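You operate a simulated robot arm through the tools that you are given. There is no shell and no other tool.

The job below is to be done with a simulated robot arm. You get a single attempt, and the scene is never put back.

Task
Draw whey from vat 3 and run it into the ribbed grey cup.
Fine: the ribbed cup stands on its SEAT; wind the hanging cup UP before swinging; hold the grey button till the hanging cup is empty; leave the teal switch and the other ribbed cups.

Only the result counts: the job must be done as asked and must still hold three seconds after the hand-in. Knocking over, shifting, dropping, spilling or breaking anything else fails it.

Robot
A 6-joint arm with a two-finger parallel gripper, fixed in place. Base frame: the origin is at the foot of the arm, x ahead of it, y to its left, z up. Units: mm, degrees, N and s.
With the tool pointing down near the work surface it reaches from about 260 to 680 mm from the base axis. Its first joint turns from -66.0 to 66.0 degrees. Payload 2.9 kg.
The TCP is the grasp point between the finger pads, 30 mm short of the fingertips. In the tool frame z runs along the fingers and y along their closing line. The gripper opens to 110 mm. The fingers are 20 mm wide and 10 mm thick; the gripper's body (48 by 112 mm) begins 55 mm behind the TCP.
Orientation is that of the tool frame in the base frame, as a unit quaternion [x, y, z, w]. With the fingers straight down and closing along the base's y, the tool's x points along the base's -x, its y along +y and its z along -z.

Tools
- The arm moves only by the tool move_arm. Its argument "plan" is a list that holds one entry, the list of rows, each a list of 7 numbers: the shift along the tool's x, y, z in units of 50 mm (1.0 is 50 mm), then the turn, a rotation vector about the tool's x, y, z in units of 4 degrees (1.0 is 4 degrees), then the closure, from 0 (fully open) to 1 (shut). In form: [[[dx, dy, dz, rx, ry, rz, gripper], ...]]. A call has 1 to 20 rows; each row shifts and turns the commanded pose from where the row before left it, along the tool's axes as they then stand. A call with a number of a shift or a turn outside -1 to 1 is refused whole. A row lasts 0.2 s, in which the tool goes at most 50 mm and 8.6 degrees; a call with a longer step from one row to the next is refused whole, and so is a gripper value outside its range. A pose out of reach is approached as far as the arm can. The call stops where the force on the tool passes 40 N (or 10 N more than at its start, if that is more) or the arm is blocked; 0.2 s more then pass. Each finger travels about 108 mm/s and halts on what it meets, pressing with about 43 N; the grip force reading is that of the motor and also rises with nothing between the fingers. The clock runs only during rows and for 0.2 s after the last one: add rows that do not move to give the fingers time. The reply holds the time, the measured pose of the TCP, the force on the tool along the base axes, the opening and the grip force, in the units named above and with some noise, with the torque about the TCP (base axes, N m) and any sound that the robot's microphone picked up, and new pictures: "pictures" is both (left out), scene, wrist or none.
- Cameras (640 x 400 px; columns grow to the right, rows downward): "scene" is fixed at [74.2, 434.8, 1377.7]; the picture's right is [-0.77, -0.64, 0.00], its down [-0.41, 0.49, -0.77] and it looks along [0.49, -0.59, -0.64] (base axes); focal length 214 px, centre (320, 200). "wrist" rides on the gripper at [72, 17, -103] in the tool frame; the picture's right is [-0.23, 0.97, 0.00], its down [-0.76, -0.18, -0.62] and it looks along [-0.61, -0.14, 0.78] (tool axes); focal length 222 px, centre (320, 200). There is no depth. A picture from a camera that has moved, and an enlarged one, comes with that camera's place and axes in the base frame and with its lens.
- inspect(camera, box): a new picture of the part [left, top, right, bottom] of that camera's present view, enlarged. No time passes.
- job_done(): hands the job in; it is judged then, once.

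Places have to be worked out from the pictures, the camera data and where the tool is seen. Open the gripper and draw the arm clear of the work before you hand the job in, unless the task says otherwise.

The tools are called after ">>>" as name(argument=value, ...) on one line, values as JSON. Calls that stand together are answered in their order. move_arm: Moves the arm, as the interface text tells. Its arguments: {"type":"object","properties":{"plan":{"type":"array","items":{"type":"array","items":{"type":"array","items":{"type":"number"}}}},"pictures":{"type":"string","enum":["both","scene","wrist","none"]}},"required":["plan"]} The other tools are called the same way: inspect (camera, box) takes an enlarged picture of a part of a camera's view; job_done () hands the job in.

At the start:

```text
time: 0.0
ee_pos: [408.2, 80.3, 1239.6]
orientation: [0.0, 1.0, 0.0, 0.0]
ft_force: [-0.1, 0.5, -0.1]
moment: [0.02, -0.04, 0.0]
grip_width: 110.1
finger_force: 0.2
```

scene: 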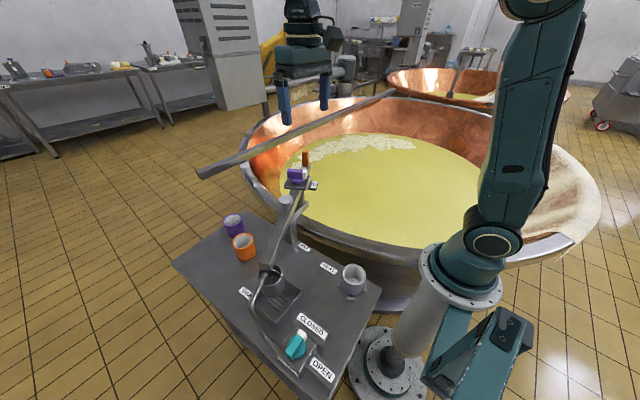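
wrist: 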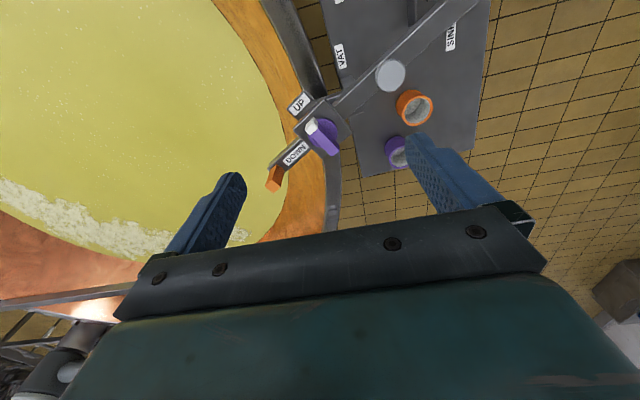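

The pictures show a table with ribbed cups, a sink-like seat, a teal switch, and a jib with a hanging cup over the vat. I'll take enlarged looks before moving.

>>> inspect(camera="scene", box=[170, 200, 390, 400])

>>> inspect(camera="scene", box=[220, 120, 380, 260])

>>> inspect(camera="wrist", box=[240, 0, 500, 200])

```text
2.00 times, centred on (280, 300) of scene
camera zoom: at [74.2, 434.8, 1377.7], right [-0.77, -0.64, 0.0], down [-0.41, 0.49, -0.77], along [0.49, -0.59, -0.64], focal length 429 px, centre (400, 0)
```

zoom: 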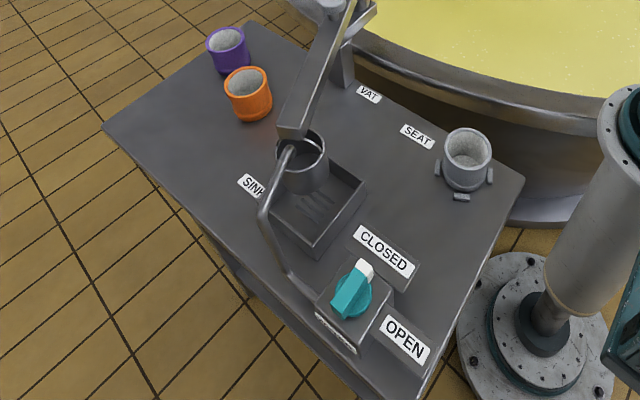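

```text
2.86 times, centred on (300, 190) of scene
camera zoom: at [74.2, 434.8, 1377.7], right [-0.77, -0.64, 0.0], down [-0.41, 0.49, -0.77], along [0.49, -0.59, -0.64], focal length 613 px, centre (377, 229)
```

zoom: 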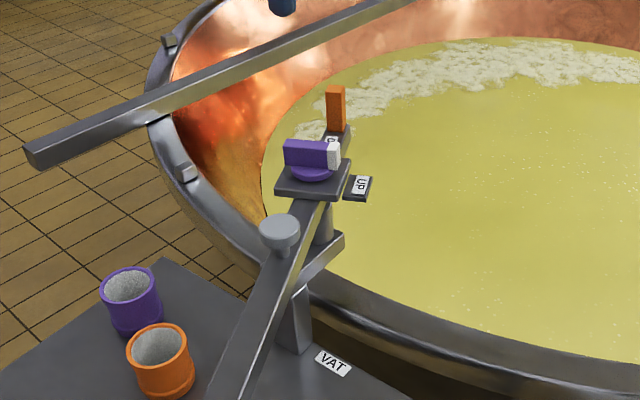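

```text
2.00 times, centred on (370, 100) of wrist
camera zoom: at [334.4, 97.6, 1344.5], right [0.23, 0.97, 0.0], down [0.76, -0.18, 0.62], along [0.61, -0.14, -0.78], focal length 444 px, centre (220, 400)
```

zoom: 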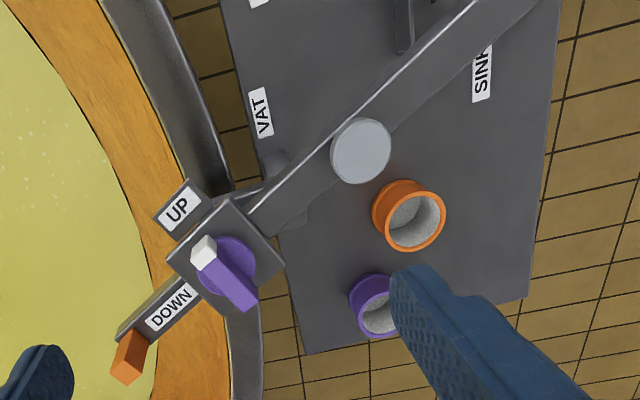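

Rough triangulation puts the purple knob at about (459, 75, 1030), the orange handle at (516, -21, 1030), the grey button at (404, 171, 1035), and the boom end with the hanging cup near (307, 321). I'll enlarge more narrowly to understand the knob, the pivot and the cup.

>>> inspect(camera="scene", box=[270, 140, 340, 190])

>>> inspect(camera="scene", box=[240, 190, 320, 240])

>>> inspect(camera="scene", box=[230, 255, 330, 325])

>>> inspect(camera="wrist", box=[260, 80, 360, 200])

>>> inspect(camera="wrist", box=[320, 0, 500, 120])

```text
8.00 times, centred on (305, 165) of scene
camera zoom: at [74.2, 434.8, 1377.7], right [-0.77, -0.64, 0.0], down [-0.41, 0.49, -0.77], along [0.49, -0.59, -0.64], focal length 1716 px, centre (440, 480)
```

zoom: 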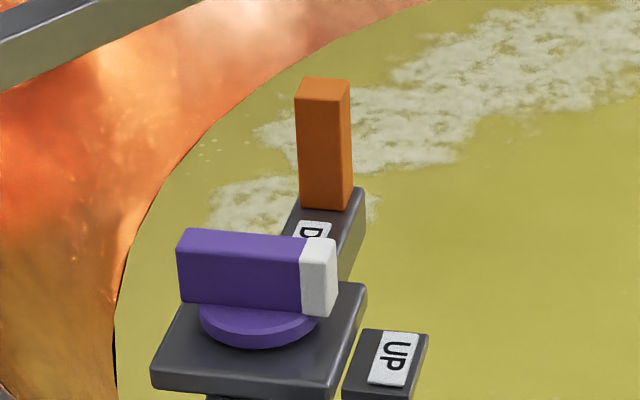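

```text
8.00 times, centred on (280, 215) of scene
camera zoom: at [74.2, 434.8, 1377.7], right [-0.77, -0.64, 0.0], down [-0.41, 0.49, -0.77], along [0.49, -0.59, -0.64], focal length 1716 px, centre (640, 80)
```

zoom: 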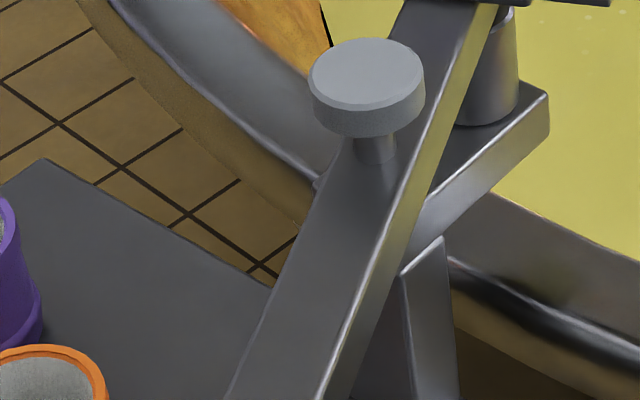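

```text
5.71 times, centred on (280, 290) of scene
camera zoom: at [74.2, 434.8, 1377.7], right [-0.77, -0.64, 0.0], down [-0.41, 0.49, -0.77], along [0.49, -0.59, -0.64], focal length 1226 px, centre (549, -314)
```

zoom: 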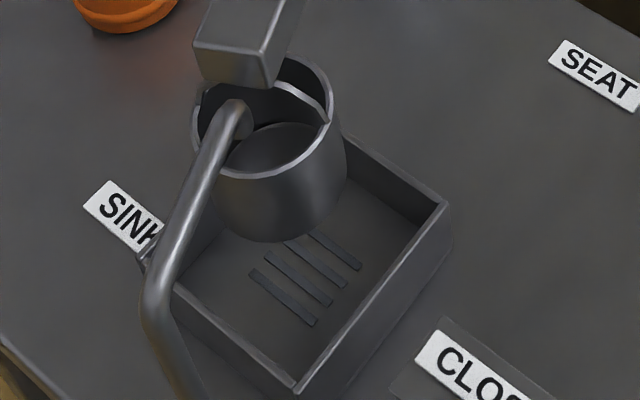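

```text
3.33 times, centred on (310, 140) of wrist
camera zoom: at [334.4, 97.6, 1344.5], right [0.23, 0.97, 0.0], down [0.76, -0.18, 0.62], along [0.61, -0.14, -0.78], focal length 740 px, centre (353, 400)
```

zoom: 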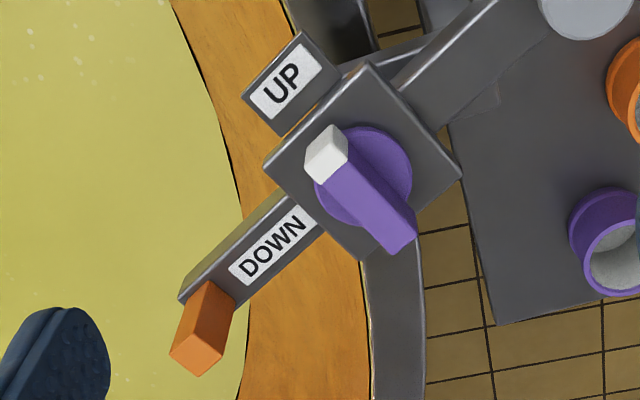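

```text
3.33 times, centred on (410, 60) of wrist
camera zoom: at [334.4, 97.6, 1344.5], right [0.23, 0.97, 0.0], down [0.76, -0.18, 0.62], along [0.61, -0.14, -0.78], focal length 740 px, centre (20, 667)
```

zoom: 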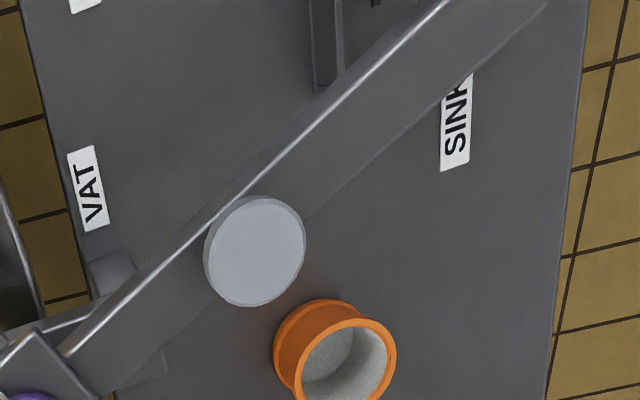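

The knob's white tip points to the UP side, and the cup hangs by its bail just under the boom end over the sink, so it is wound up and empty. The boom seems to turn on the cylinder under the knob. I'll hover high above the orange handle with the fingers' closing line turned along the swing tangent, which also gives a second view to measure from.

>>> move_arm(plan=[[[-0.432, -0.404, 0.16, 0, 0, 0, 0.3], [-0.432, -0.404, 0.16, 0, 0, 0, 0.5], [-0.432, -0.404, 0.16, 0, 0, 0, 0.5], [-0.432, -0.404, 0.16, 0, 0, 0, 0.5], [-0.432, -0.404, 0.16, 0, 0, 0, 0.5], [0, 0, 0, 0, 0, 1, 0.5], [0, 0, 0, 0, 0, 1, 0.5], [0, 0, 0, 0, 0, 1, 0.5], [0, 0, 0, 0, 0, 1, 0.5], [0, 0, 0, 0, 0, 1, 0.5], [0, 0, 0, 0, 0, 1, 0.5], [0, 0, 0, 0, 0, 1, 0.5], [0, 0, 0, 0, 0, 1, 0.5], [0, 0, 0, 0, 0, 1, 0.5], [0, 0, 0, 0, 0, 1, 0.5], [0, 0, 0, 0, 0, 1, 0.5], [0, 0, 0, 0, 0, 1, 0.5], [0, 0, 0, 0, 0, 1, 0.5], [0, 0, 0, 0, 0, 1, 0.5], [0, 0, 0, 0, 0, 1, 0.5]]], pictures="both")

```text
time: 4.2
ee_pos: [513.3, -20.2, 1202.3]
orientation: [0.5, 0.866, 0.0, -0.001]
ft_force: [0.3, -0.6, 0.6]
moment: [-0.02, -0.01, 0.02]
grip_width: 55.1
finger_force: 0.1
camera wrist: at [492.4, 50.9, 1305.4], right [0.96, 0.29, 0.0], down [0.23, -0.75, 0.62], along [0.18, -0.6, -0.78], focal length 222 px, centre (320, 200)
```

scene: 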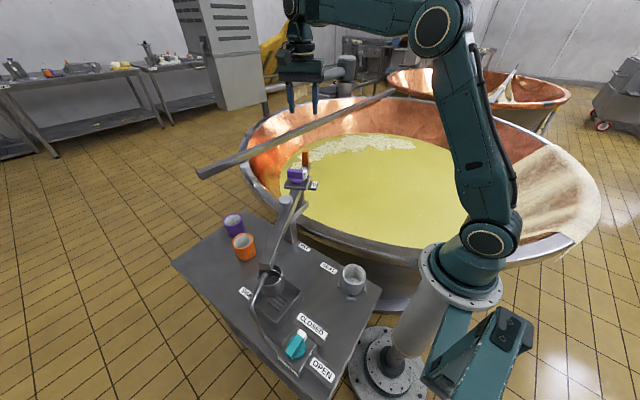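
wrist: 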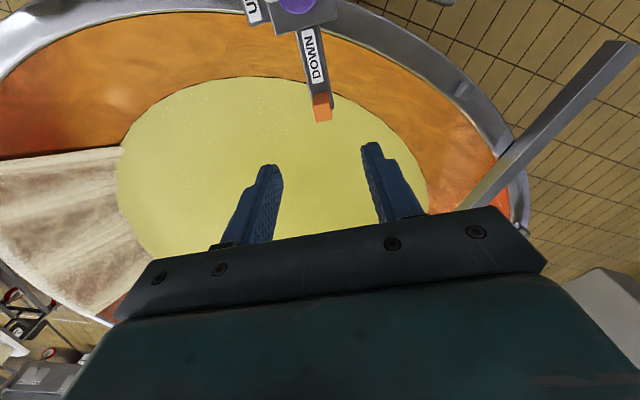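

The tool now hovers near the handle with fingers on the tangent line. I'll enlarge the wrist view to refine the handle, plate and pivot positions.

>>> inspect(camera="wrist", box=[220, 0, 380, 130])

>>> inspect(camera="scene", box=[260, 80, 350, 190])

```text
3.08 times, centred on (300, 65) of wrist
camera zoom: at [492.4, 50.9, 1305.4], right [0.96, 0.29, 0.0], down [0.23, -0.75, 0.62], along [0.18, -0.6, -0.78], focal length 684 px, centre (382, 615)
```

zoom: 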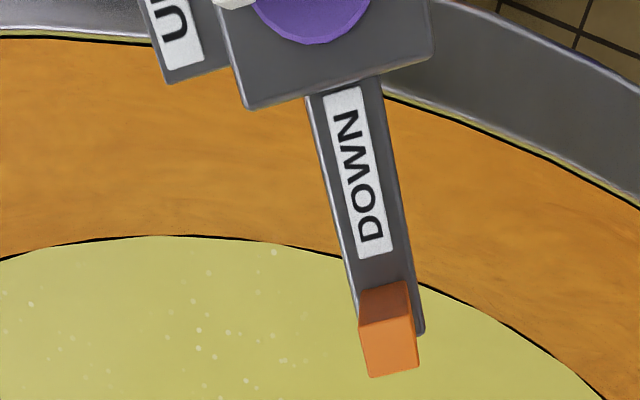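

```text
3.64 times, centred on (305, 135) of scene
camera zoom: at [74.2, 434.8, 1377.7], right [-0.77, -0.64, 0.0], down [-0.41, 0.49, -0.77], along [0.49, -0.59, -0.64], focal length 780 px, centre (374, 436)
```

zoom: 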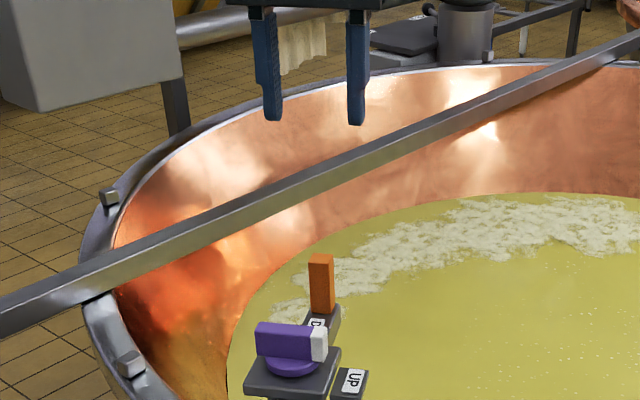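

Two-view triangulation gives the handle top centre at (517, -23, 1055), 20 mm square and about 50 mm tall. The knob plate and pivot come out near (462, 71), and the boom lies at 120°. I'll lower the open fingers around the handle with the tips about 10 mm above the boom.

>>> move_arm(plan=[[[-0.06, 0.0, 0.5, 0, 0, 0, 0.5], [0, 0, 0.5, 0, 0, 0, 0.5], [0, 0, 0.5, 0, 0, 0, 0.5], [0, 0, 0.5, 0, 0, 0, 0.5], [0, 0, 0.5, 0, 0, 0, 0.5], [0, 0, 0.3, 0, 0, 0, 0.5], [0, 0, 0.26, 0, 0, 0, 0.5], [0, 0, 0, 0, 0, 0, 0.5]]], pictures="both")

```text
time: 6.0
ee_pos: [517.5, -24.9, 1047.1]
orientation: [0.5, 0.866, 0.0, 0.0]
ft_force: [-0.5, 0.4, 0.3]
moment: [0.01, -0.01, -0.04]
grip_width: 55.0
finger_force: 0.1
camera wrist: at [495.4, 47.2, 1150.9], right [0.96, 0.29, 0.0], down [0.23, -0.75, 0.62], along [0.18, -0.6, -0.78], focal length 222 px, centre (320, 200)
```

scene: 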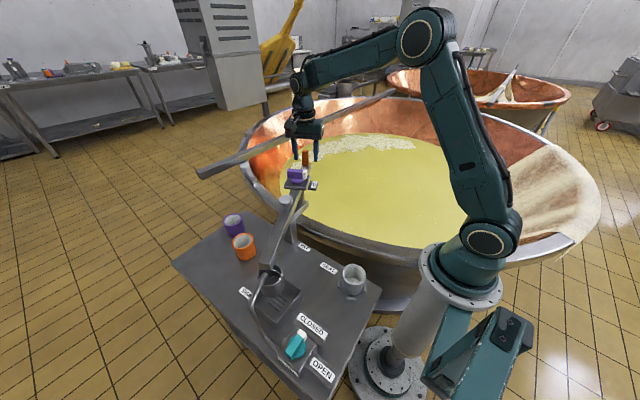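
wrist: 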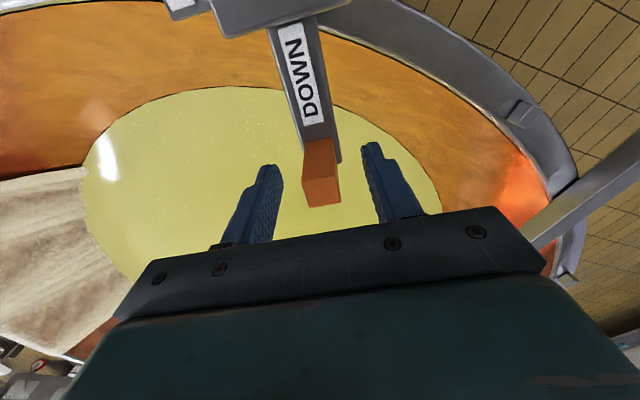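

The handle sits between the fingers. I'll close to a loose cage of about 26 mm and start a slow test swing of 10° about the pivot, so the cup moves from the sink towards the seat.

>>> move_arm(plan=[[[0, 0, 0, 0, 0, 0, 0.65], [0, 0, 0, 0, 0, 0, 0.77], [0, 0, 0, 0, 0, 0, 0.77], [0, 0.0768, 0, 0, 0, -0.5, 0.77], [0.0013, 0.0768, 0, 0, 0, -0.5, 0.77], [0.0013, 0.0768, 0, 0, 0, -0.5, 0.77], [0.0013, 0.0768, 0, 0, 0, -0.5, 0.77], [0.0013, 0.0768, 0, 0, 0, -0.5, 0.77], [0, 0, 0, 0, 0, 0, 0.77], [0, 0, 0, 0, 0, 0, 0.77]]], pictures="both")

```text
time: 8.2
ee_pos: [533.2, -11.9, 1048.8]
orientation: [0.421, 0.907, 0.0, 0.0]
ft_force: [-0.7, 0.3, 0.1]
moment: [-0.03, 0.01, 0.02]
grip_width: 25.3
finger_force: 0.5
camera wrist: at [498.8, 54.9, 1151.6], right [0.89, 0.45, 0.0], down [0.35, -0.7, 0.62], along [0.28, -0.56, -0.78], focal length 222 px, centre (320, 200)
```

scene: 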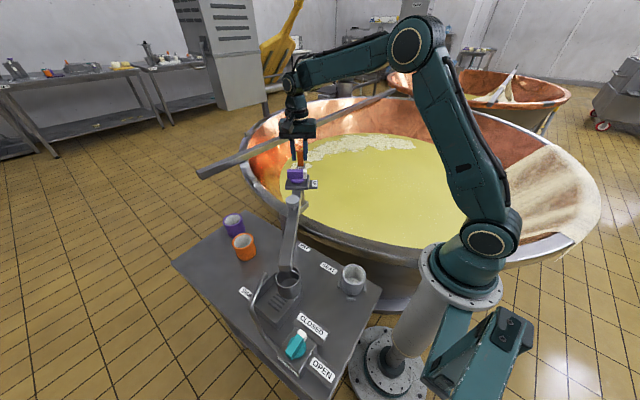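
wrist: 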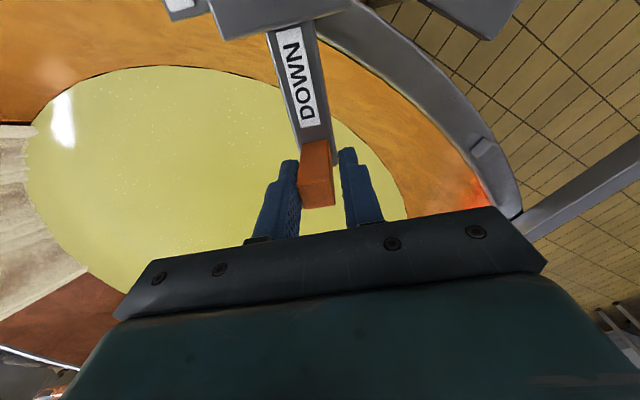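

The boom swings freely, with almost no force. Before bringing the hanging cup over the grey ribbed cup, I'll measure its bottom clearance against that cup's rim.

>>> inspect(camera="scene", box=[240, 240, 340, 320])

>>> inspect(camera="scene", box=[310, 240, 390, 310])

```text
5.00 times, centred on (290, 280) of scene
camera zoom: at [74.2, 434.8, 1377.7], right [-0.77, -0.64, 0.0], down [-0.41, 0.49, -0.77], along [0.49, -0.59, -0.64], focal length 1072 px, centre (470, -200)
```

zoom: 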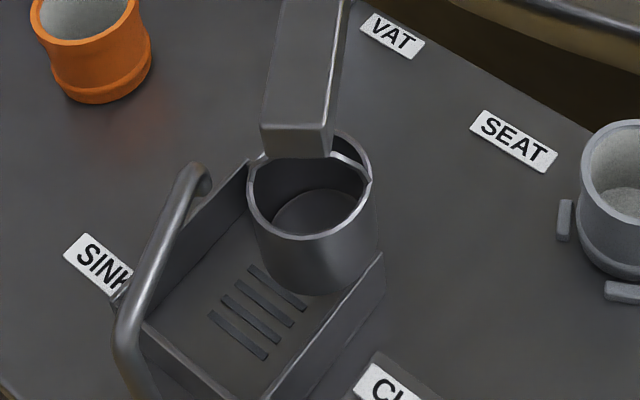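

```text
5.71 times, centred on (350, 275) of scene
camera zoom: at [74.2, 434.8, 1377.7], right [-0.77, -0.64, 0.0], down [-0.41, 0.49, -0.77], along [0.49, -0.59, -0.64], focal length 1226 px, centre (149, -229)
```

zoom: 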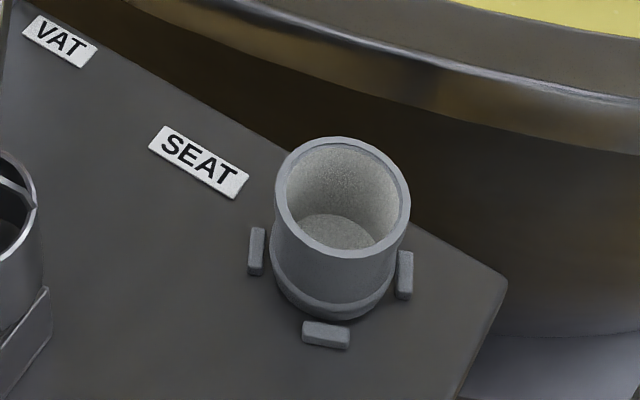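

The hanging cup's bottom looks to be at z of about 885-900 and the grey cup's rim at about 870, so there should be a small clearance with it wound up. I'll swing slowly to about 150° and check again before crossing the grey cup.

>>> move_arm(plan=[[[0.0013, 0.0768, 0, 0, 0, -0.5, 0.77], [0.0013, 0.0768, 0, 0, 0, -0.5, 0.77], [0.0013, 0.0768, 0, 0, 0, -0.5, 0.77], [0.0013, 0.0768, 0, 0, 0, -0.5, 0.77], [0.0013, 0.0768, 0, 0, 0, -0.5, 0.77], [0.0013, 0.0768, 0, 0, 0, -0.5, 0.77], [0.0013, 0.0768, 0, 0, 0, -0.5, 0.77], [0.0013, 0.0768, 0, 0, 0, -0.5, 0.77], [0.0013, 0.0768, 0, 0, 0, -0.5, 0.77], [0, 0, 0, 0, 0, 0, 0.77], [0, 0, 0, 0, 0, 0, 0.77]]], pictures="both")

>>> inspect(camera="scene", box=[270, 220, 390, 310])

```text
time: 10.6
ee_pos: [555.4, 15.6, 1047.6]
orientation: [0.275, 0.961, 0.0, 0.0]
ft_force: [-0.4, -0.2, 0.6]
moment: [-0.03, 0.03, 0.04]
grip_width: 25.6
finger_force: 0.2
camera wrist: at [502.3, 67.4, 1150.9], right [0.71, 0.71, 0.0], down [0.55, -0.55, 0.62], along [0.44, -0.44, -0.78], focal length 222 px, centre (320, 200)
```

scene: 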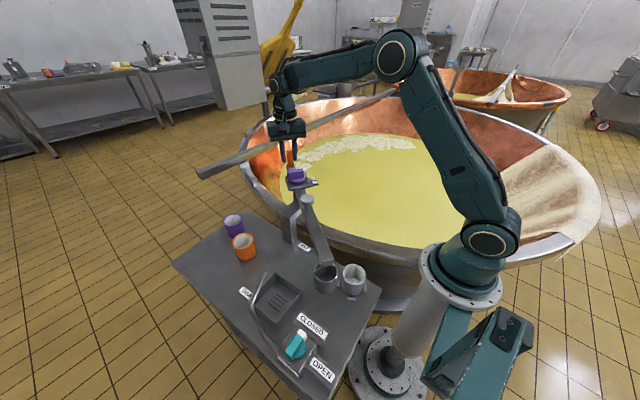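
wrist: 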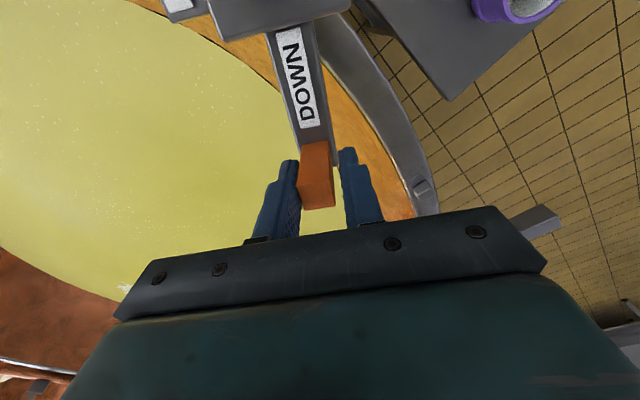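

```text
4.44 times, centred on (330, 265) of scene
camera zoom: at [74.2, 434.8, 1377.7], right [-0.77, -0.64, 0.0], down [-0.41, 0.49, -0.77], along [0.49, -0.59, -0.64], focal length 953 px, centre (276, -89)
```

zoom: 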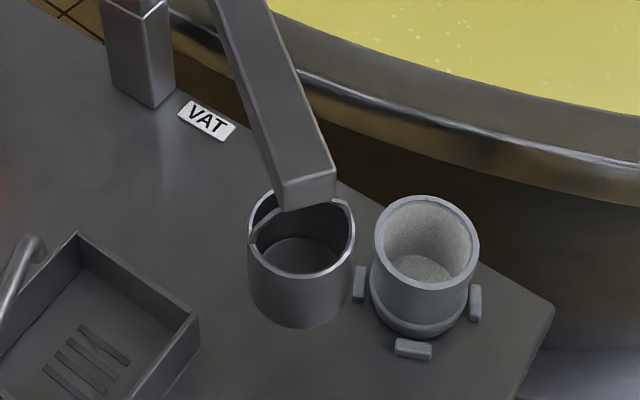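

The hanging cup is about one cup-width from the grey cup. I'll creep a further 5° and check that its bottom passes above the grey cup's rim.

>>> move_arm(plan=[[[0.0003, 0.0384, 0, 0, 0, -0.25, 0.77], [0.0003, 0.0384, 0, 0, 0, -0.25, 0.77], [0.0003, 0.0384, 0, 0, 0, -0.25, 0.77], [0.0003, 0.0384, 0, 0, 0, -0.25, 0.77], [0.0003, 0.0384, 0, 0, 0, -0.25, 0.77], [0, 0, 0, 0, 0, 0, 0.77]]], pictures="none")

>>> inspect(camera="scene", box=[300, 240, 390, 310])

```text
time: 12.0
ee_pos: [558.3, 23.0, 1048.0]
orientation: [0.233, 0.972, 0.0, 0.0]
ft_force: [-0.3, -1.5, -0.9]
moment: [-0.04, 0.02, -0.02]
grip_width: 26.0
finger_force: 0.1
```

```text
5.71 times, centred on (345, 275) of scene
camera zoom: at [74.2, 434.8, 1377.7], right [-0.77, -0.64, 0.0], down [-0.41, 0.49, -0.77], along [0.49, -0.59, -0.64], focal length 1226 px, centre (177, -229)
```

zoom: 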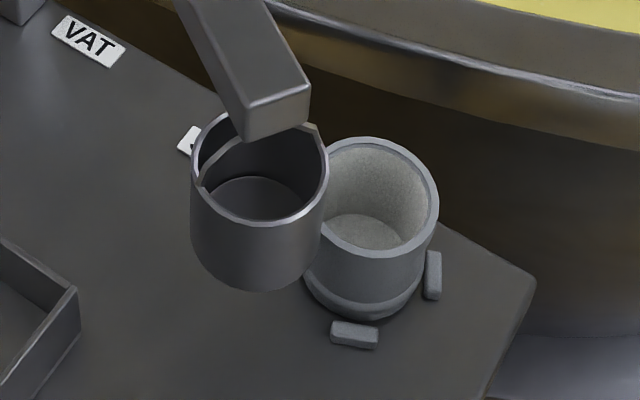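

By my fit the hanging cup's bottom is at z of about 884, against 868 for the grey rim. I'll advance another 3° at very low speed and verify that the grey cup stays put and the hanging cup doesn't tilt.

>>> move_arm(plan=[[[0.0003, 0.0384, 0, 0, 0, -0.25, 0.77], [0.0003, 0.0384, 0, 0, 0, -0.25, 0.77], [0.0003, 0.0384, 0, 0, 0, -0.25, 0.77], [0.0003, 0.0384, 0, 0, 0, -0.25, 0.77], [0, 0, 0, 0, 0, 0, 0.77]]], pictures="none")

>>> inspect(camera="scene", box=[300, 240, 390, 310])

```text
time: 13.2
ee_pos: [563.5, 28.5, 1049.8]
orientation: [0.198, 0.98, 0.0, 0.001]
ft_force: [0.0, -1.7, -0.1]
moment: [-0.03, -0.03, 0.0]
grip_width: 26.1
finger_force: 0.6
```

```text
5.71 times, centred on (345, 275) of scene
camera zoom: at [74.2, 434.8, 1377.7], right [-0.77, -0.64, 0.0], down [-0.41, 0.49, -0.77], along [0.49, -0.59, -0.64], focal length 1226 px, centre (177, -229)
```

zoom: 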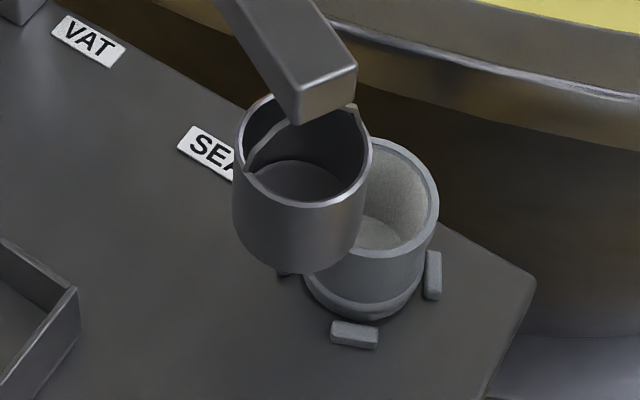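

The hanging cup now overlaps the grey cup in plan without touching it, so the clearance is confirmed. I'll continue slowly past the seat towards the vat.

>>> move_arm(plan=[[[0.0013, 0.0768, 0, 0, 0, -0.5, 0.77], [0.0013, 0.0768, 0, 0, 0, -0.5, 0.77], [0.0013, 0.0768, 0, 0, 0, -0.5, 0.77], [0.0013, 0.0768, 0, 0, 0, -0.5, 0.77], [0.0013, 0.0768, 0, 0, 0, -0.5, 0.77], [0.0013, 0.0768, 0, 0, 0, -0.5, 0.77], [0.0013, 0.0768, 0, 0, 0, -0.5, 0.77], [0.0013, 0.0768, 0, 0, 0, -0.5, 0.77], [0.0013, 0.0768, 0, 0, 0, -0.5, 0.77], [0.0013, 0.0768, 0, 0, 0, -0.5, 0.77], [0, 0, 0, 0, 0, 0, 0.77]]], pictures="both")

>>> inspect(camera="scene", box=[290, 180, 430, 310])

```text
time: 15.6
ee_pos: [571.7, 68.1, 1048.7]
orientation: [0.025, 1.0, -0.001, 0.0]
ft_force: [0.5, -1.7, 0.1]
moment: [-0.02, 0.01, -0.03]
grip_width: 25.7
finger_force: 1.2
camera wrist: at [499.9, 87.2, 1152.1], right [0.28, 0.96, 0.0], down [0.75, -0.22, 0.62], along [0.6, -0.17, -0.78], focal length 222 px, centre (320, 200)
```

scene: 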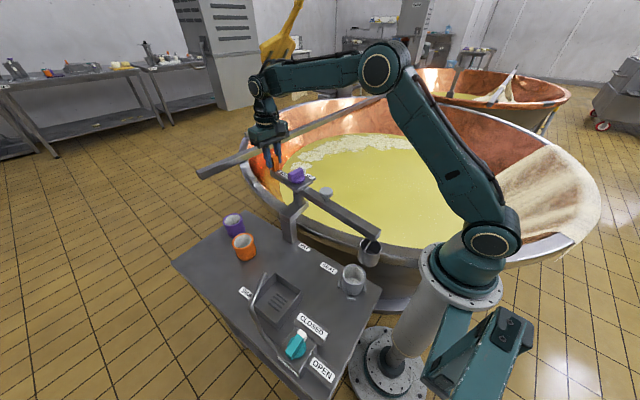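
wrist: 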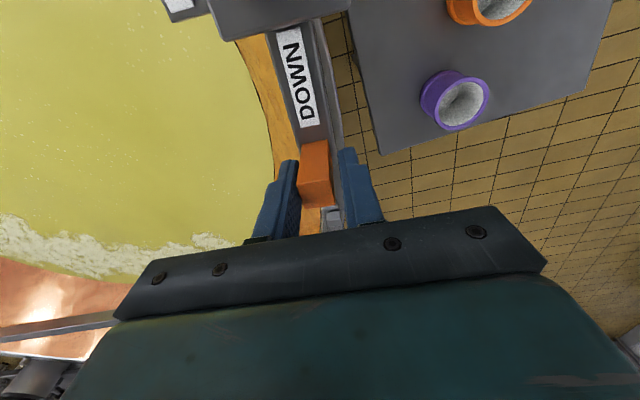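

```text
3.08 times, centred on (360, 245) of scene
camera zoom: at [74.2, 434.8, 1377.7], right [-0.77, -0.64, 0.0], down [-0.41, 0.49, -0.77], along [0.49, -0.59, -0.64], focal length 660 px, centre (197, 62)
```

zoom: 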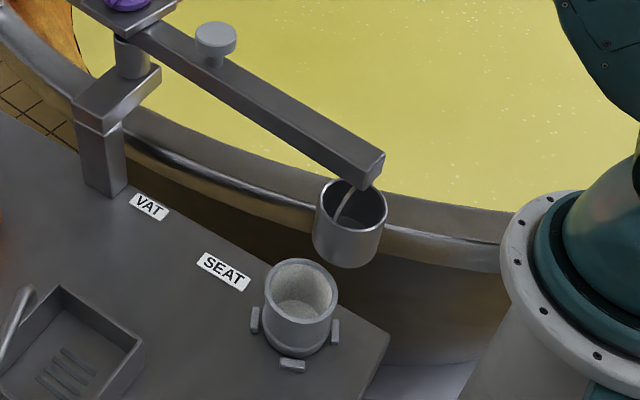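

The boom is at about 177°, and I put the vat rim at z of about 850, below the cup's bottom. I'll continue the swing over the vat in slow steps, watching force and pictures for a stop.

>>> move_arm(plan=[[[0.0013, 0.0768, 0, 0, 0, -0.5, 0.77], [0.0013, 0.0768, 0, 0, 0, -0.5, 0.77], [0.0013, 0.0768, 0, 0, 0, -0.5, 0.77], [0.0013, 0.0768, 0, 0, 0, -0.5, 0.77], [0.0013, 0.0768, 0, 0, 0, -0.5, 0.77], [0.0013, 0.0768, 0, 0, 0, -0.5, 0.77], [0.0013, 0.0768, 0, 0, 0, -0.5, 0.77], [0.0013, 0.0768, 0, 0, 0, -0.5, 0.77], [0.0013, 0.0768, 0, 0, 0, -0.5, 0.77], [0.0013, 0.0768, 0, 0, 0, -0.5, 0.77], [0, 0, 0, 0, 0, 0, 0.77]]], pictures="both")

>>> inspect(camera="scene", box=[290, 160, 430, 290])

```text
time: 18.0
ee_pos: [565.7, 102.5, 1048.2]
orientation: [-0.148, 0.989, 0.0, 0.001]
ft_force: [0.6, -0.4, 0.3]
moment: [0.0, -0.03, 0.03]
grip_width: 25.9
finger_force: 0.0
camera wrist: at [490.5, 98.4, 1151.7], right [-0.07, 1.0, 0.0], down [0.78, 0.05, 0.62], along [0.62, 0.04, -0.78], focal length 222 px, centre (320, 200)
```

scene: 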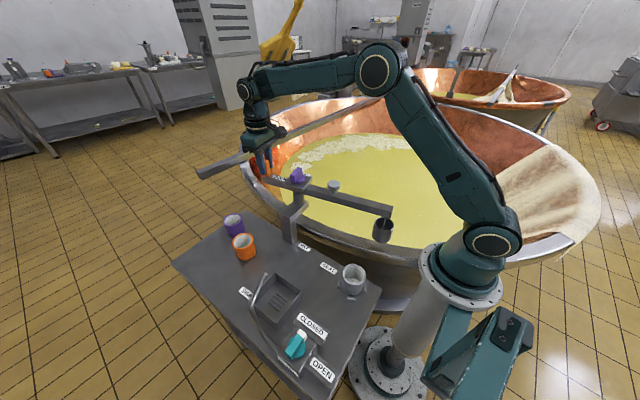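
wrist: 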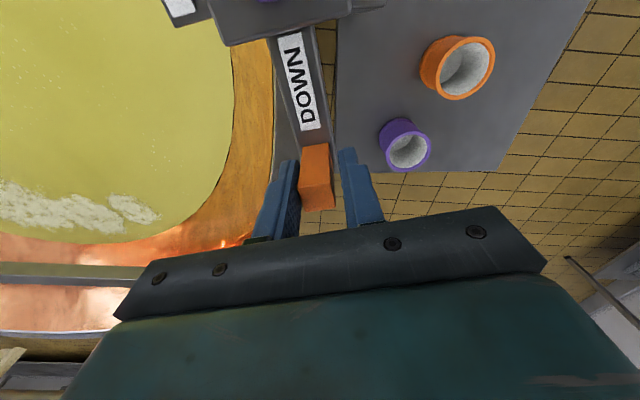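

```text
3.08 times, centred on (360, 225) of scene
camera zoom: at [74.2, 434.8, 1377.7], right [-0.77, -0.64, 0.0], down [-0.41, 0.49, -0.77], along [0.49, -0.59, -0.64], focal length 660 px, centre (197, 123)
```

zoom: 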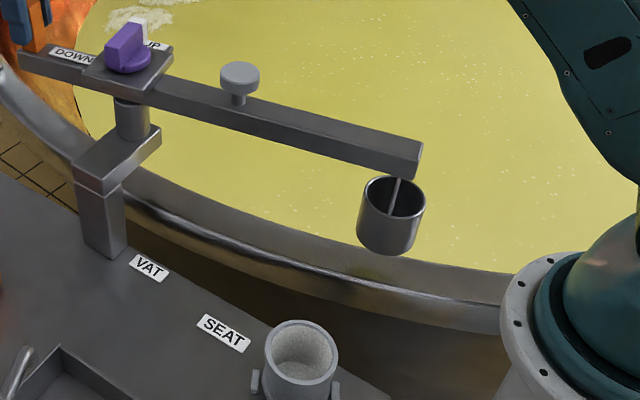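

The cup is now just over the near rim at about 197°, with no forces. I'll keep swinging so it gets well inside the vat, watching for a stop.

>>> move_arm(plan=[[[0.0013, 0.0768, 0, 0, 0, -0.5, 0.77], [0.0013, 0.0768, 0, 0, 0, -0.5, 0.77], [0.0013, 0.0768, 0, 0, 0, -0.5, 0.77], [0.0013, 0.0768, 0, 0, 0, -0.5, 0.77], [0.0013, 0.0768, 0, 0, 0, -0.5, 0.77], [0.0013, 0.0768, 0, 0, 0, -0.5, 0.77], [0.0013, 0.0768, 0, 0, 0, -0.5, 0.77], [0.0013, 0.0768, 0, 0, 0, -0.5, 0.77], [0.0013, 0.0768, 0, 0, 0, -0.5, 0.77], [0.0013, 0.0768, 0, 0, 0, -0.5, 0.77], [0, 0, 0, 0, 0, 0, 0.77]]], pictures="both")

>>> inspect(camera="scene", box=[280, 140, 440, 270])

```text
time: 20.4
ee_pos: [547.9, 135.9, 1047.5]
orientation: [-0.318, 0.948, 0.0, 0.0]
ft_force: [0.6, -0.5, 0.9]
moment: [0.0, -0.02, -0.02]
grip_width: 25.7
finger_force: 0.1
camera wrist: at [480.4, 107.1, 1152.8], right [-0.41, 0.91, 0.0], down [0.71, 0.32, 0.62], along [0.57, 0.25, -0.78], focal length 222 px, centre (320, 200)
```

scene: 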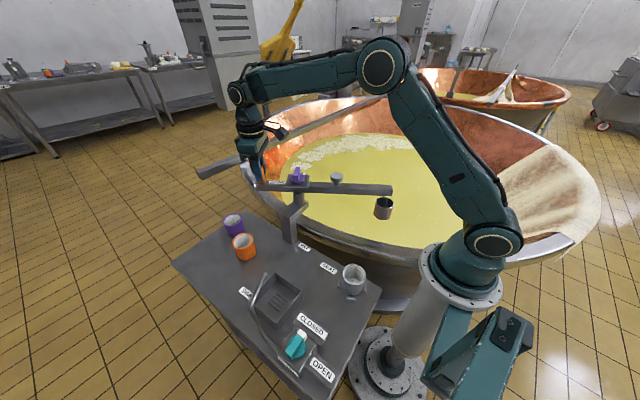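
wrist: 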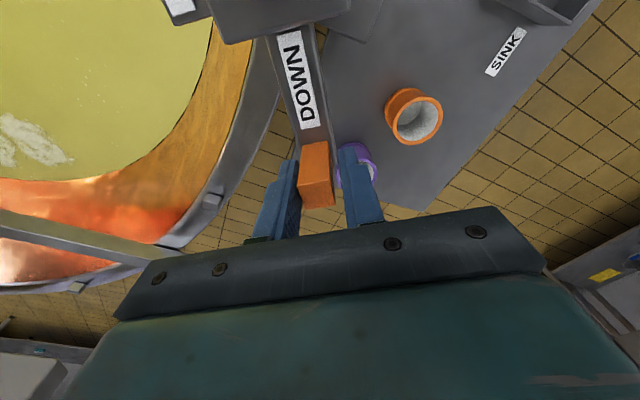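

```text
3.08 times, centred on (360, 205) of scene
camera zoom: at [74.2, 434.8, 1377.7], right [-0.77, -0.64, 0.0], down [-0.41, 0.49, -0.77], along [0.49, -0.59, -0.64], focal length 660 px, centre (197, 185)
```

zoom: 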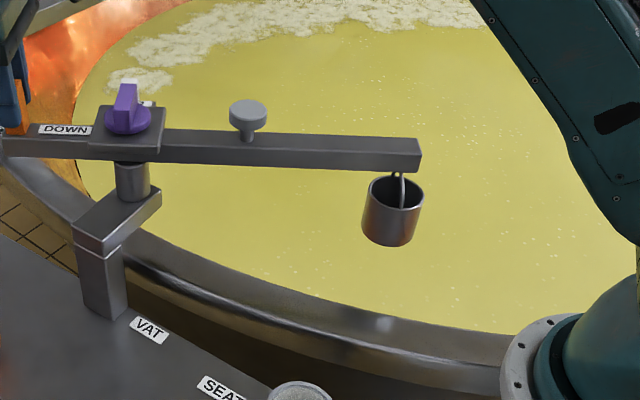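

The boom is at about 215° and the cup is only barely inside the whey edge. I'll swing further, to around 243°, so it is well over the whey.

>>> move_arm(plan=[[[0.0013, 0.0768, 0, 0, 0, -0.5, 0.77], [0.0013, 0.0768, 0, 0, 0, -0.5, 0.77], [0.0013, 0.0768, 0, 0, 0, -0.5, 0.77], [0.0013, 0.0768, 0, 0, 0, -0.5, 0.77], [0.0013, 0.0768, 0, 0, 0, -0.5, 0.77], [0.0013, 0.0768, 0, 0, 0, -0.5, 0.77], [0.0013, 0.0768, 0, 0, 0, -0.5, 0.77], [0.0013, 0.0768, 0, 0, 0, -0.5, 0.77], [0.0013, 0.0768, 0, 0, 0, -0.5, 0.77], [0.0013, 0.0768, 0, 0, 0, -0.5, 0.77], [0, 0, 0, 0, 0, 0, 0.77]]], pictures="both")

>>> inspect(camera="scene", box=[280, 140, 440, 270])

```text
time: 22.8
ee_pos: [520.3, 164.9, 1049.7]
orientation: [-0.478, 0.878, 0.0, 0.0]
ft_force: [1.3, -0.8, -0.3]
moment: [0.0, 0.02, 0.0]
grip_width: 25.6
finger_force: 0.3
camera wrist: at [466.6, 112.4, 1153.0], right [-0.69, 0.72, 0.0], down [0.56, 0.54, 0.62], along [0.45, 0.43, -0.78], focal length 222 px, centre (320, 200)
```

scene: 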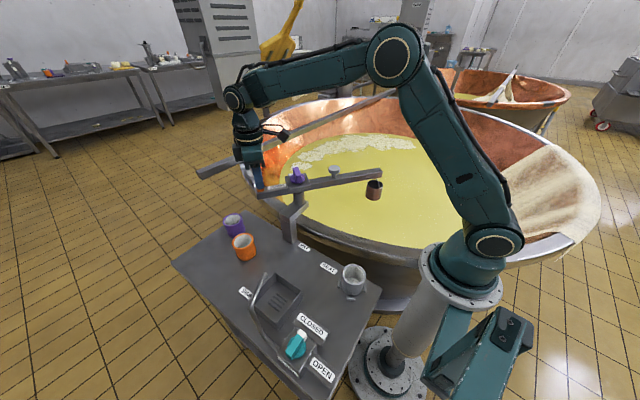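
wrist: 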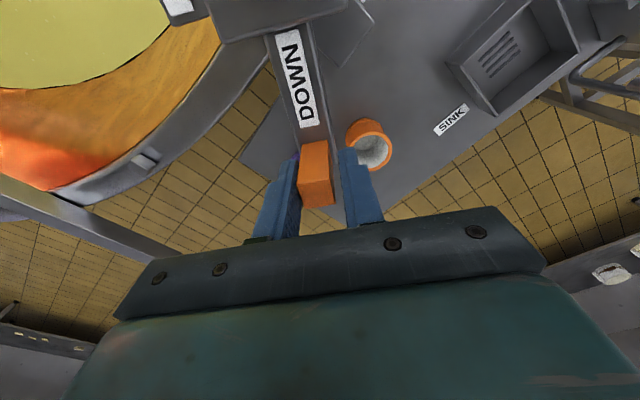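

```text
3.08 times, centred on (360, 205) of scene
camera zoom: at [74.2, 434.8, 1377.7], right [-0.77, -0.64, 0.0], down [-0.41, 0.49, -0.77], along [0.49, -0.59, -0.64], focal length 660 px, centre (197, 185)
```

zoom: 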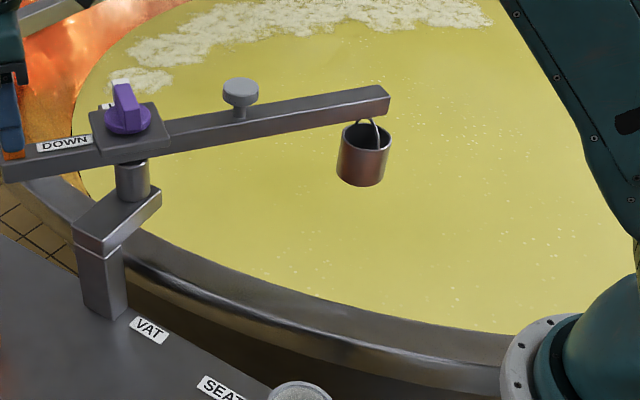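

The cup is now clearly over the whey, and there is still no stop. I'll swing another 18° or so, further in from the sloped wall.

>>> move_arm(plan=[[[0.0013, 0.0768, 0, 0, 0, -0.5, 0.77], [0.0013, 0.0768, 0, 0, 0, -0.5, 0.77], [0.0013, 0.0768, 0, 0, 0, -0.5, 0.77], [0.0013, 0.0768, 0, 0, 0, -0.5, 0.77], [0.0013, 0.0768, 0, 0, 0, -0.5, 0.77], [0.0013, 0.0768, 0, 0, 0, -0.5, 0.77], [0.0013, 0.0768, 0, 0, 0, -0.5, 0.77], [0.0013, 0.0768, 0, 0, 0, -0.5, 0.77], [0.0013, 0.0768, 0, 0, 0, -0.5, 0.77], [0, 0, 0, 0, 0, 0, 0.77]]], pictures="both")

>>> inspect(camera="scene", box=[280, 140, 440, 270])

```text
time: 25.0
ee_pos: [490.2, 175.8, 1048.1]
orientation: [-0.61, 0.792, 0.0, -0.001]
ft_force: [0.5, 0.0, -0.5]
moment: [-0.01, 0.0, 0.0]
grip_width: 25.6
finger_force: 0.7
camera wrist: at [454.4, 110.1, 1151.9], right [-0.88, 0.47, 0.0], down [0.37, 0.69, 0.62], along [0.29, 0.55, -0.78], focal length 222 px, centre (320, 200)
```

scene: 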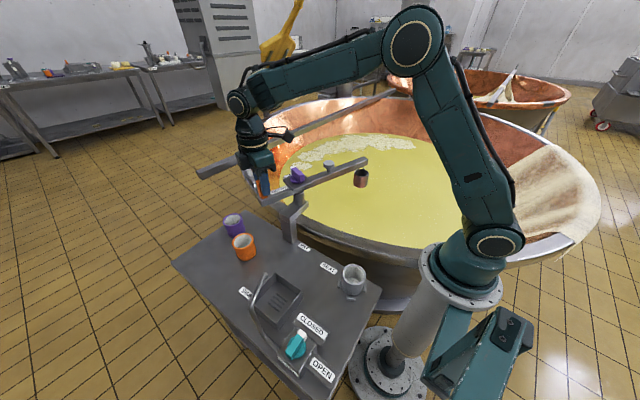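
wrist: 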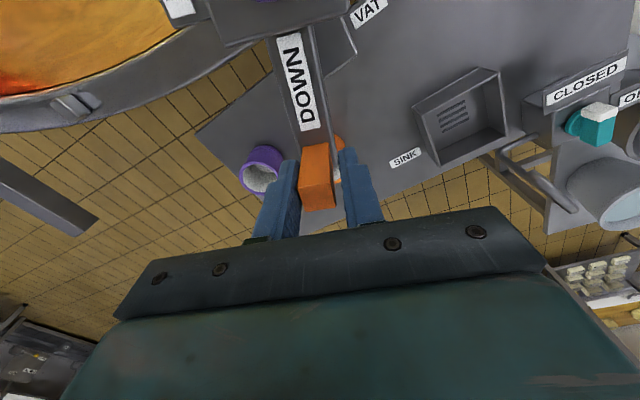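

```text
3.08 times, centred on (360, 205) of scene
camera zoom: at [74.2, 434.8, 1377.7], right [-0.77, -0.64, 0.0], down [-0.41, 0.49, -0.77], along [0.49, -0.59, -0.64], focal length 660 px, centre (197, 185)
```

zoom: 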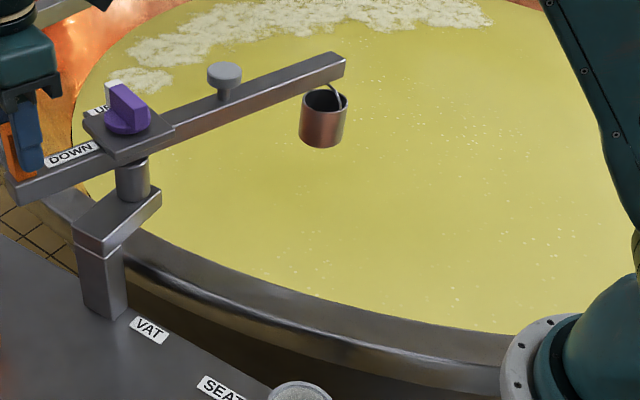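

The boom is at about 254° and the cup is over the whey around (388, -189). I'll release the handle by opening the fingers in place, rise straight up, and start turning the tool back towards the knob's alignment.

>>> move_arm(plan=[[[0, 0, 0, 0, 0, 0, 0.6], [0, 0, 0, 0, 0, 0, 0.5], [0, 0, 0, 0, 0, 0, 0.5], [0, 0, -0.4, 0, 0, 0, 0.5], [0, 0, -0.6, 0, 0, 0, 0.5], [0, 0, -0.7, 0, 0, 0, 0.5], [0, 0, -0.7, 0, 0, 0, 0.5], [0, 0, 0, 0, 0, 1, 0.5], [0, 0, 0, 0, 0, 1, 0.5], [0, 0, 0, 0, 0, 1, 0.5], [0, 0, 0, 0, 0, 1, 0.5], [0, 0, 0, 0, 0, 1, 0.5], [0, 0, 0, 0, 0, 1, 0.5], [0, 0, 0, 0, 0, 1, 0.5], [0, 0, 0, 0, 0, 1, 0.5], [0, 0, 0, 0, 0, 1, 0.5], [0, 0, 0, 0, 0, 1, 0.5], [0, 0, 0, 0, 0, 1, 0.5], [0, 0, 0, 0, 0, 1, 0.5], [0, 0, 0, 0, 0, 1, 0.5]]], pictures="none")

>>> inspect(camera="scene", box=[260, 130, 400, 260])

```text
time: 29.2
ee_pos: [489.6, 175.0, 1166.9]
orientation: [-0.198, 0.98, 0.0, 0.0]
ft_force: [0.4, -0.6, -0.4]
moment: [0.01, -0.01, 0.0]
grip_width: 55.2
finger_force: 0.0
```

```text
3.08 times, centred on (330, 195) of scene
camera zoom: at [74.2, 434.8, 1377.7], right [-0.77, -0.64, 0.0], down [-0.41, 0.49, -0.77], along [0.49, -0.59, -0.64], focal length 660 px, centre (289, 215)
```

zoom: 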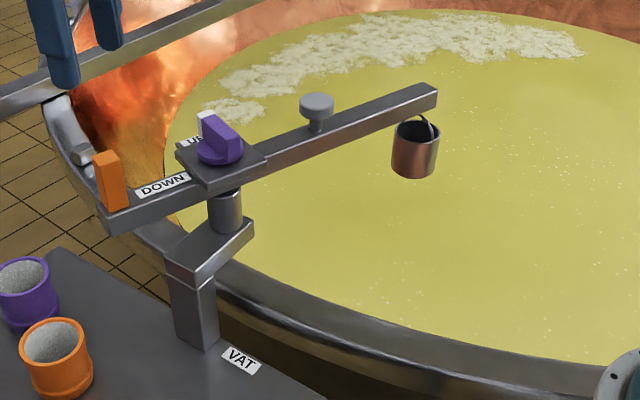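

The boom stays put after release. I'll finish rotating the tool so its closing line is square to the knob's bar, and move above the knob at (462, 72).

>>> move_arm(plan=[[[0, 0, 0, 0, 0, 0.98, 0.5], [0, 0, 0, 0, 0, 0.98, 0.5], [0, 0, 0, 0, 0, 0.98, 0.5], [0, 0, 0, 0, 0, 0.98, 0.5], [0, 0, 0, 0, 0, 0.98, 0.5], [0, 0, 0, 0, 0, 0.98, 0.5], [0, 0, 0, 0, 0, 0.98, 0.5], [0, 0, 0, 0, 0, 0.98, 0.5], [0, 0, 0, 0, 0, 0.98, 0.5], [0, 0, 0, 0, 0, 0.98, 0.5], [-0.03, -0.5375, 0, 0, 0, 0, 0.5], [0, -0.5375, 0, 0, 0, 0, 0.5], [0, -0.5375, 0, 0, 0, 0, 0.5], [0, -0.5375, 0, 0, 0, 0, 0.5], [0, 0, 0, 0, 0, 0, 0.5]]], pictures="both")

>>> inspect(camera="wrist", box=[200, 60, 440, 260])

>>> inspect(camera="scene", box=[260, 140, 350, 210])

```text
time: 32.4
ee_pos: [459.1, 71.4, 1165.5]
orientation: [0.14, 0.99, 0.0, 0.0]
ft_force: [0.3, -0.2, 0.4]
moment: [0.01, 0.02, 0.02]
grip_width: 54.8
finger_force: 0.1
camera wrist: at [394.5, 107.2, 1269.7], right [0.49, 0.87, 0.0], down [0.68, -0.38, 0.62], along [0.54, -0.3, -0.78], focal length 222 px, centre (320, 200)
```

scene: 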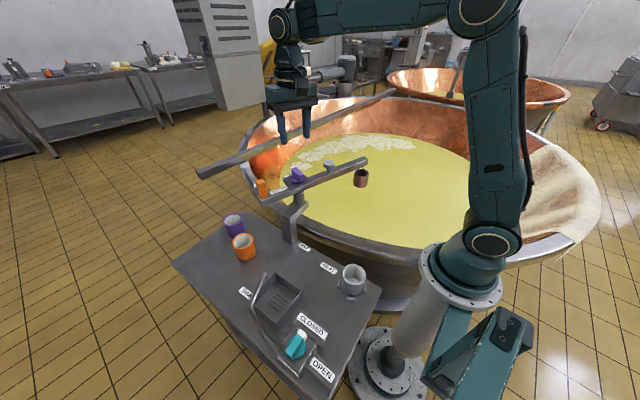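
wrist: 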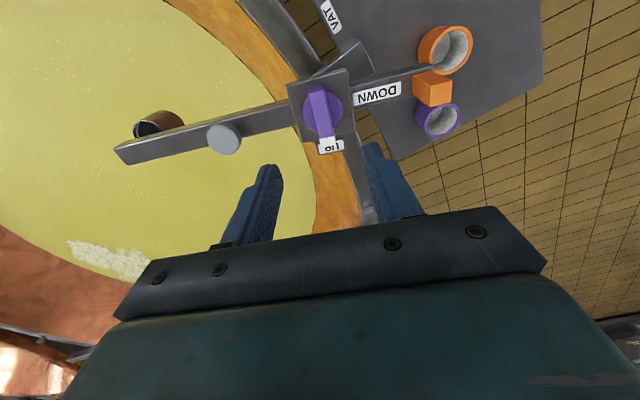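

```text
2.00 times, centred on (320, 160) of wrist
camera zoom: at [394.5, 107.2, 1269.7], right [0.49, 0.87, 0.0], down [0.68, -0.38, 0.62], along [0.54, -0.3, -0.78], focal length 444 px, centre (320, 280)
```

zoom: 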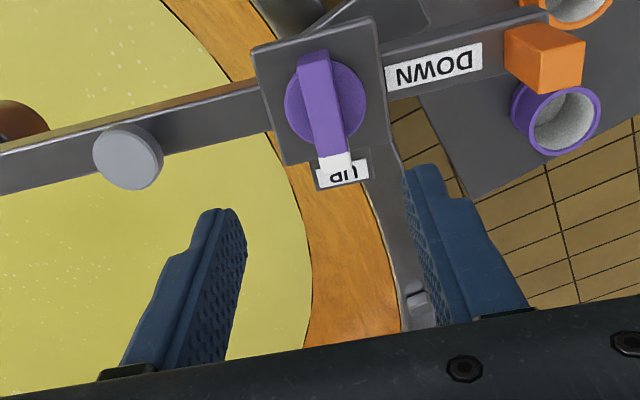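

```text
5.71 times, centred on (305, 175) of scene
camera zoom: at [74.2, 434.8, 1377.7], right [-0.77, -0.64, 0.0], down [-0.41, 0.49, -0.77], along [0.49, -0.59, -0.64], focal length 1226 px, centre (406, 343)
```

zoom: 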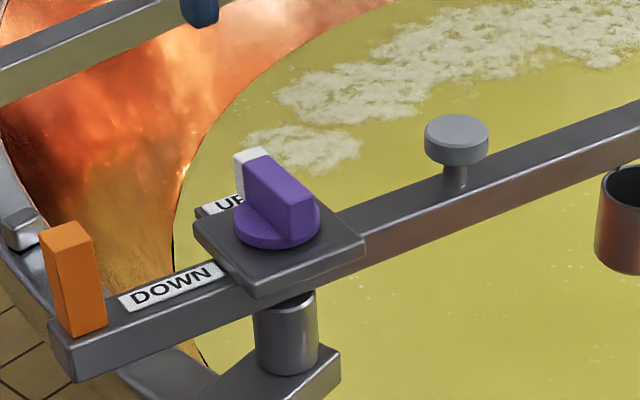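

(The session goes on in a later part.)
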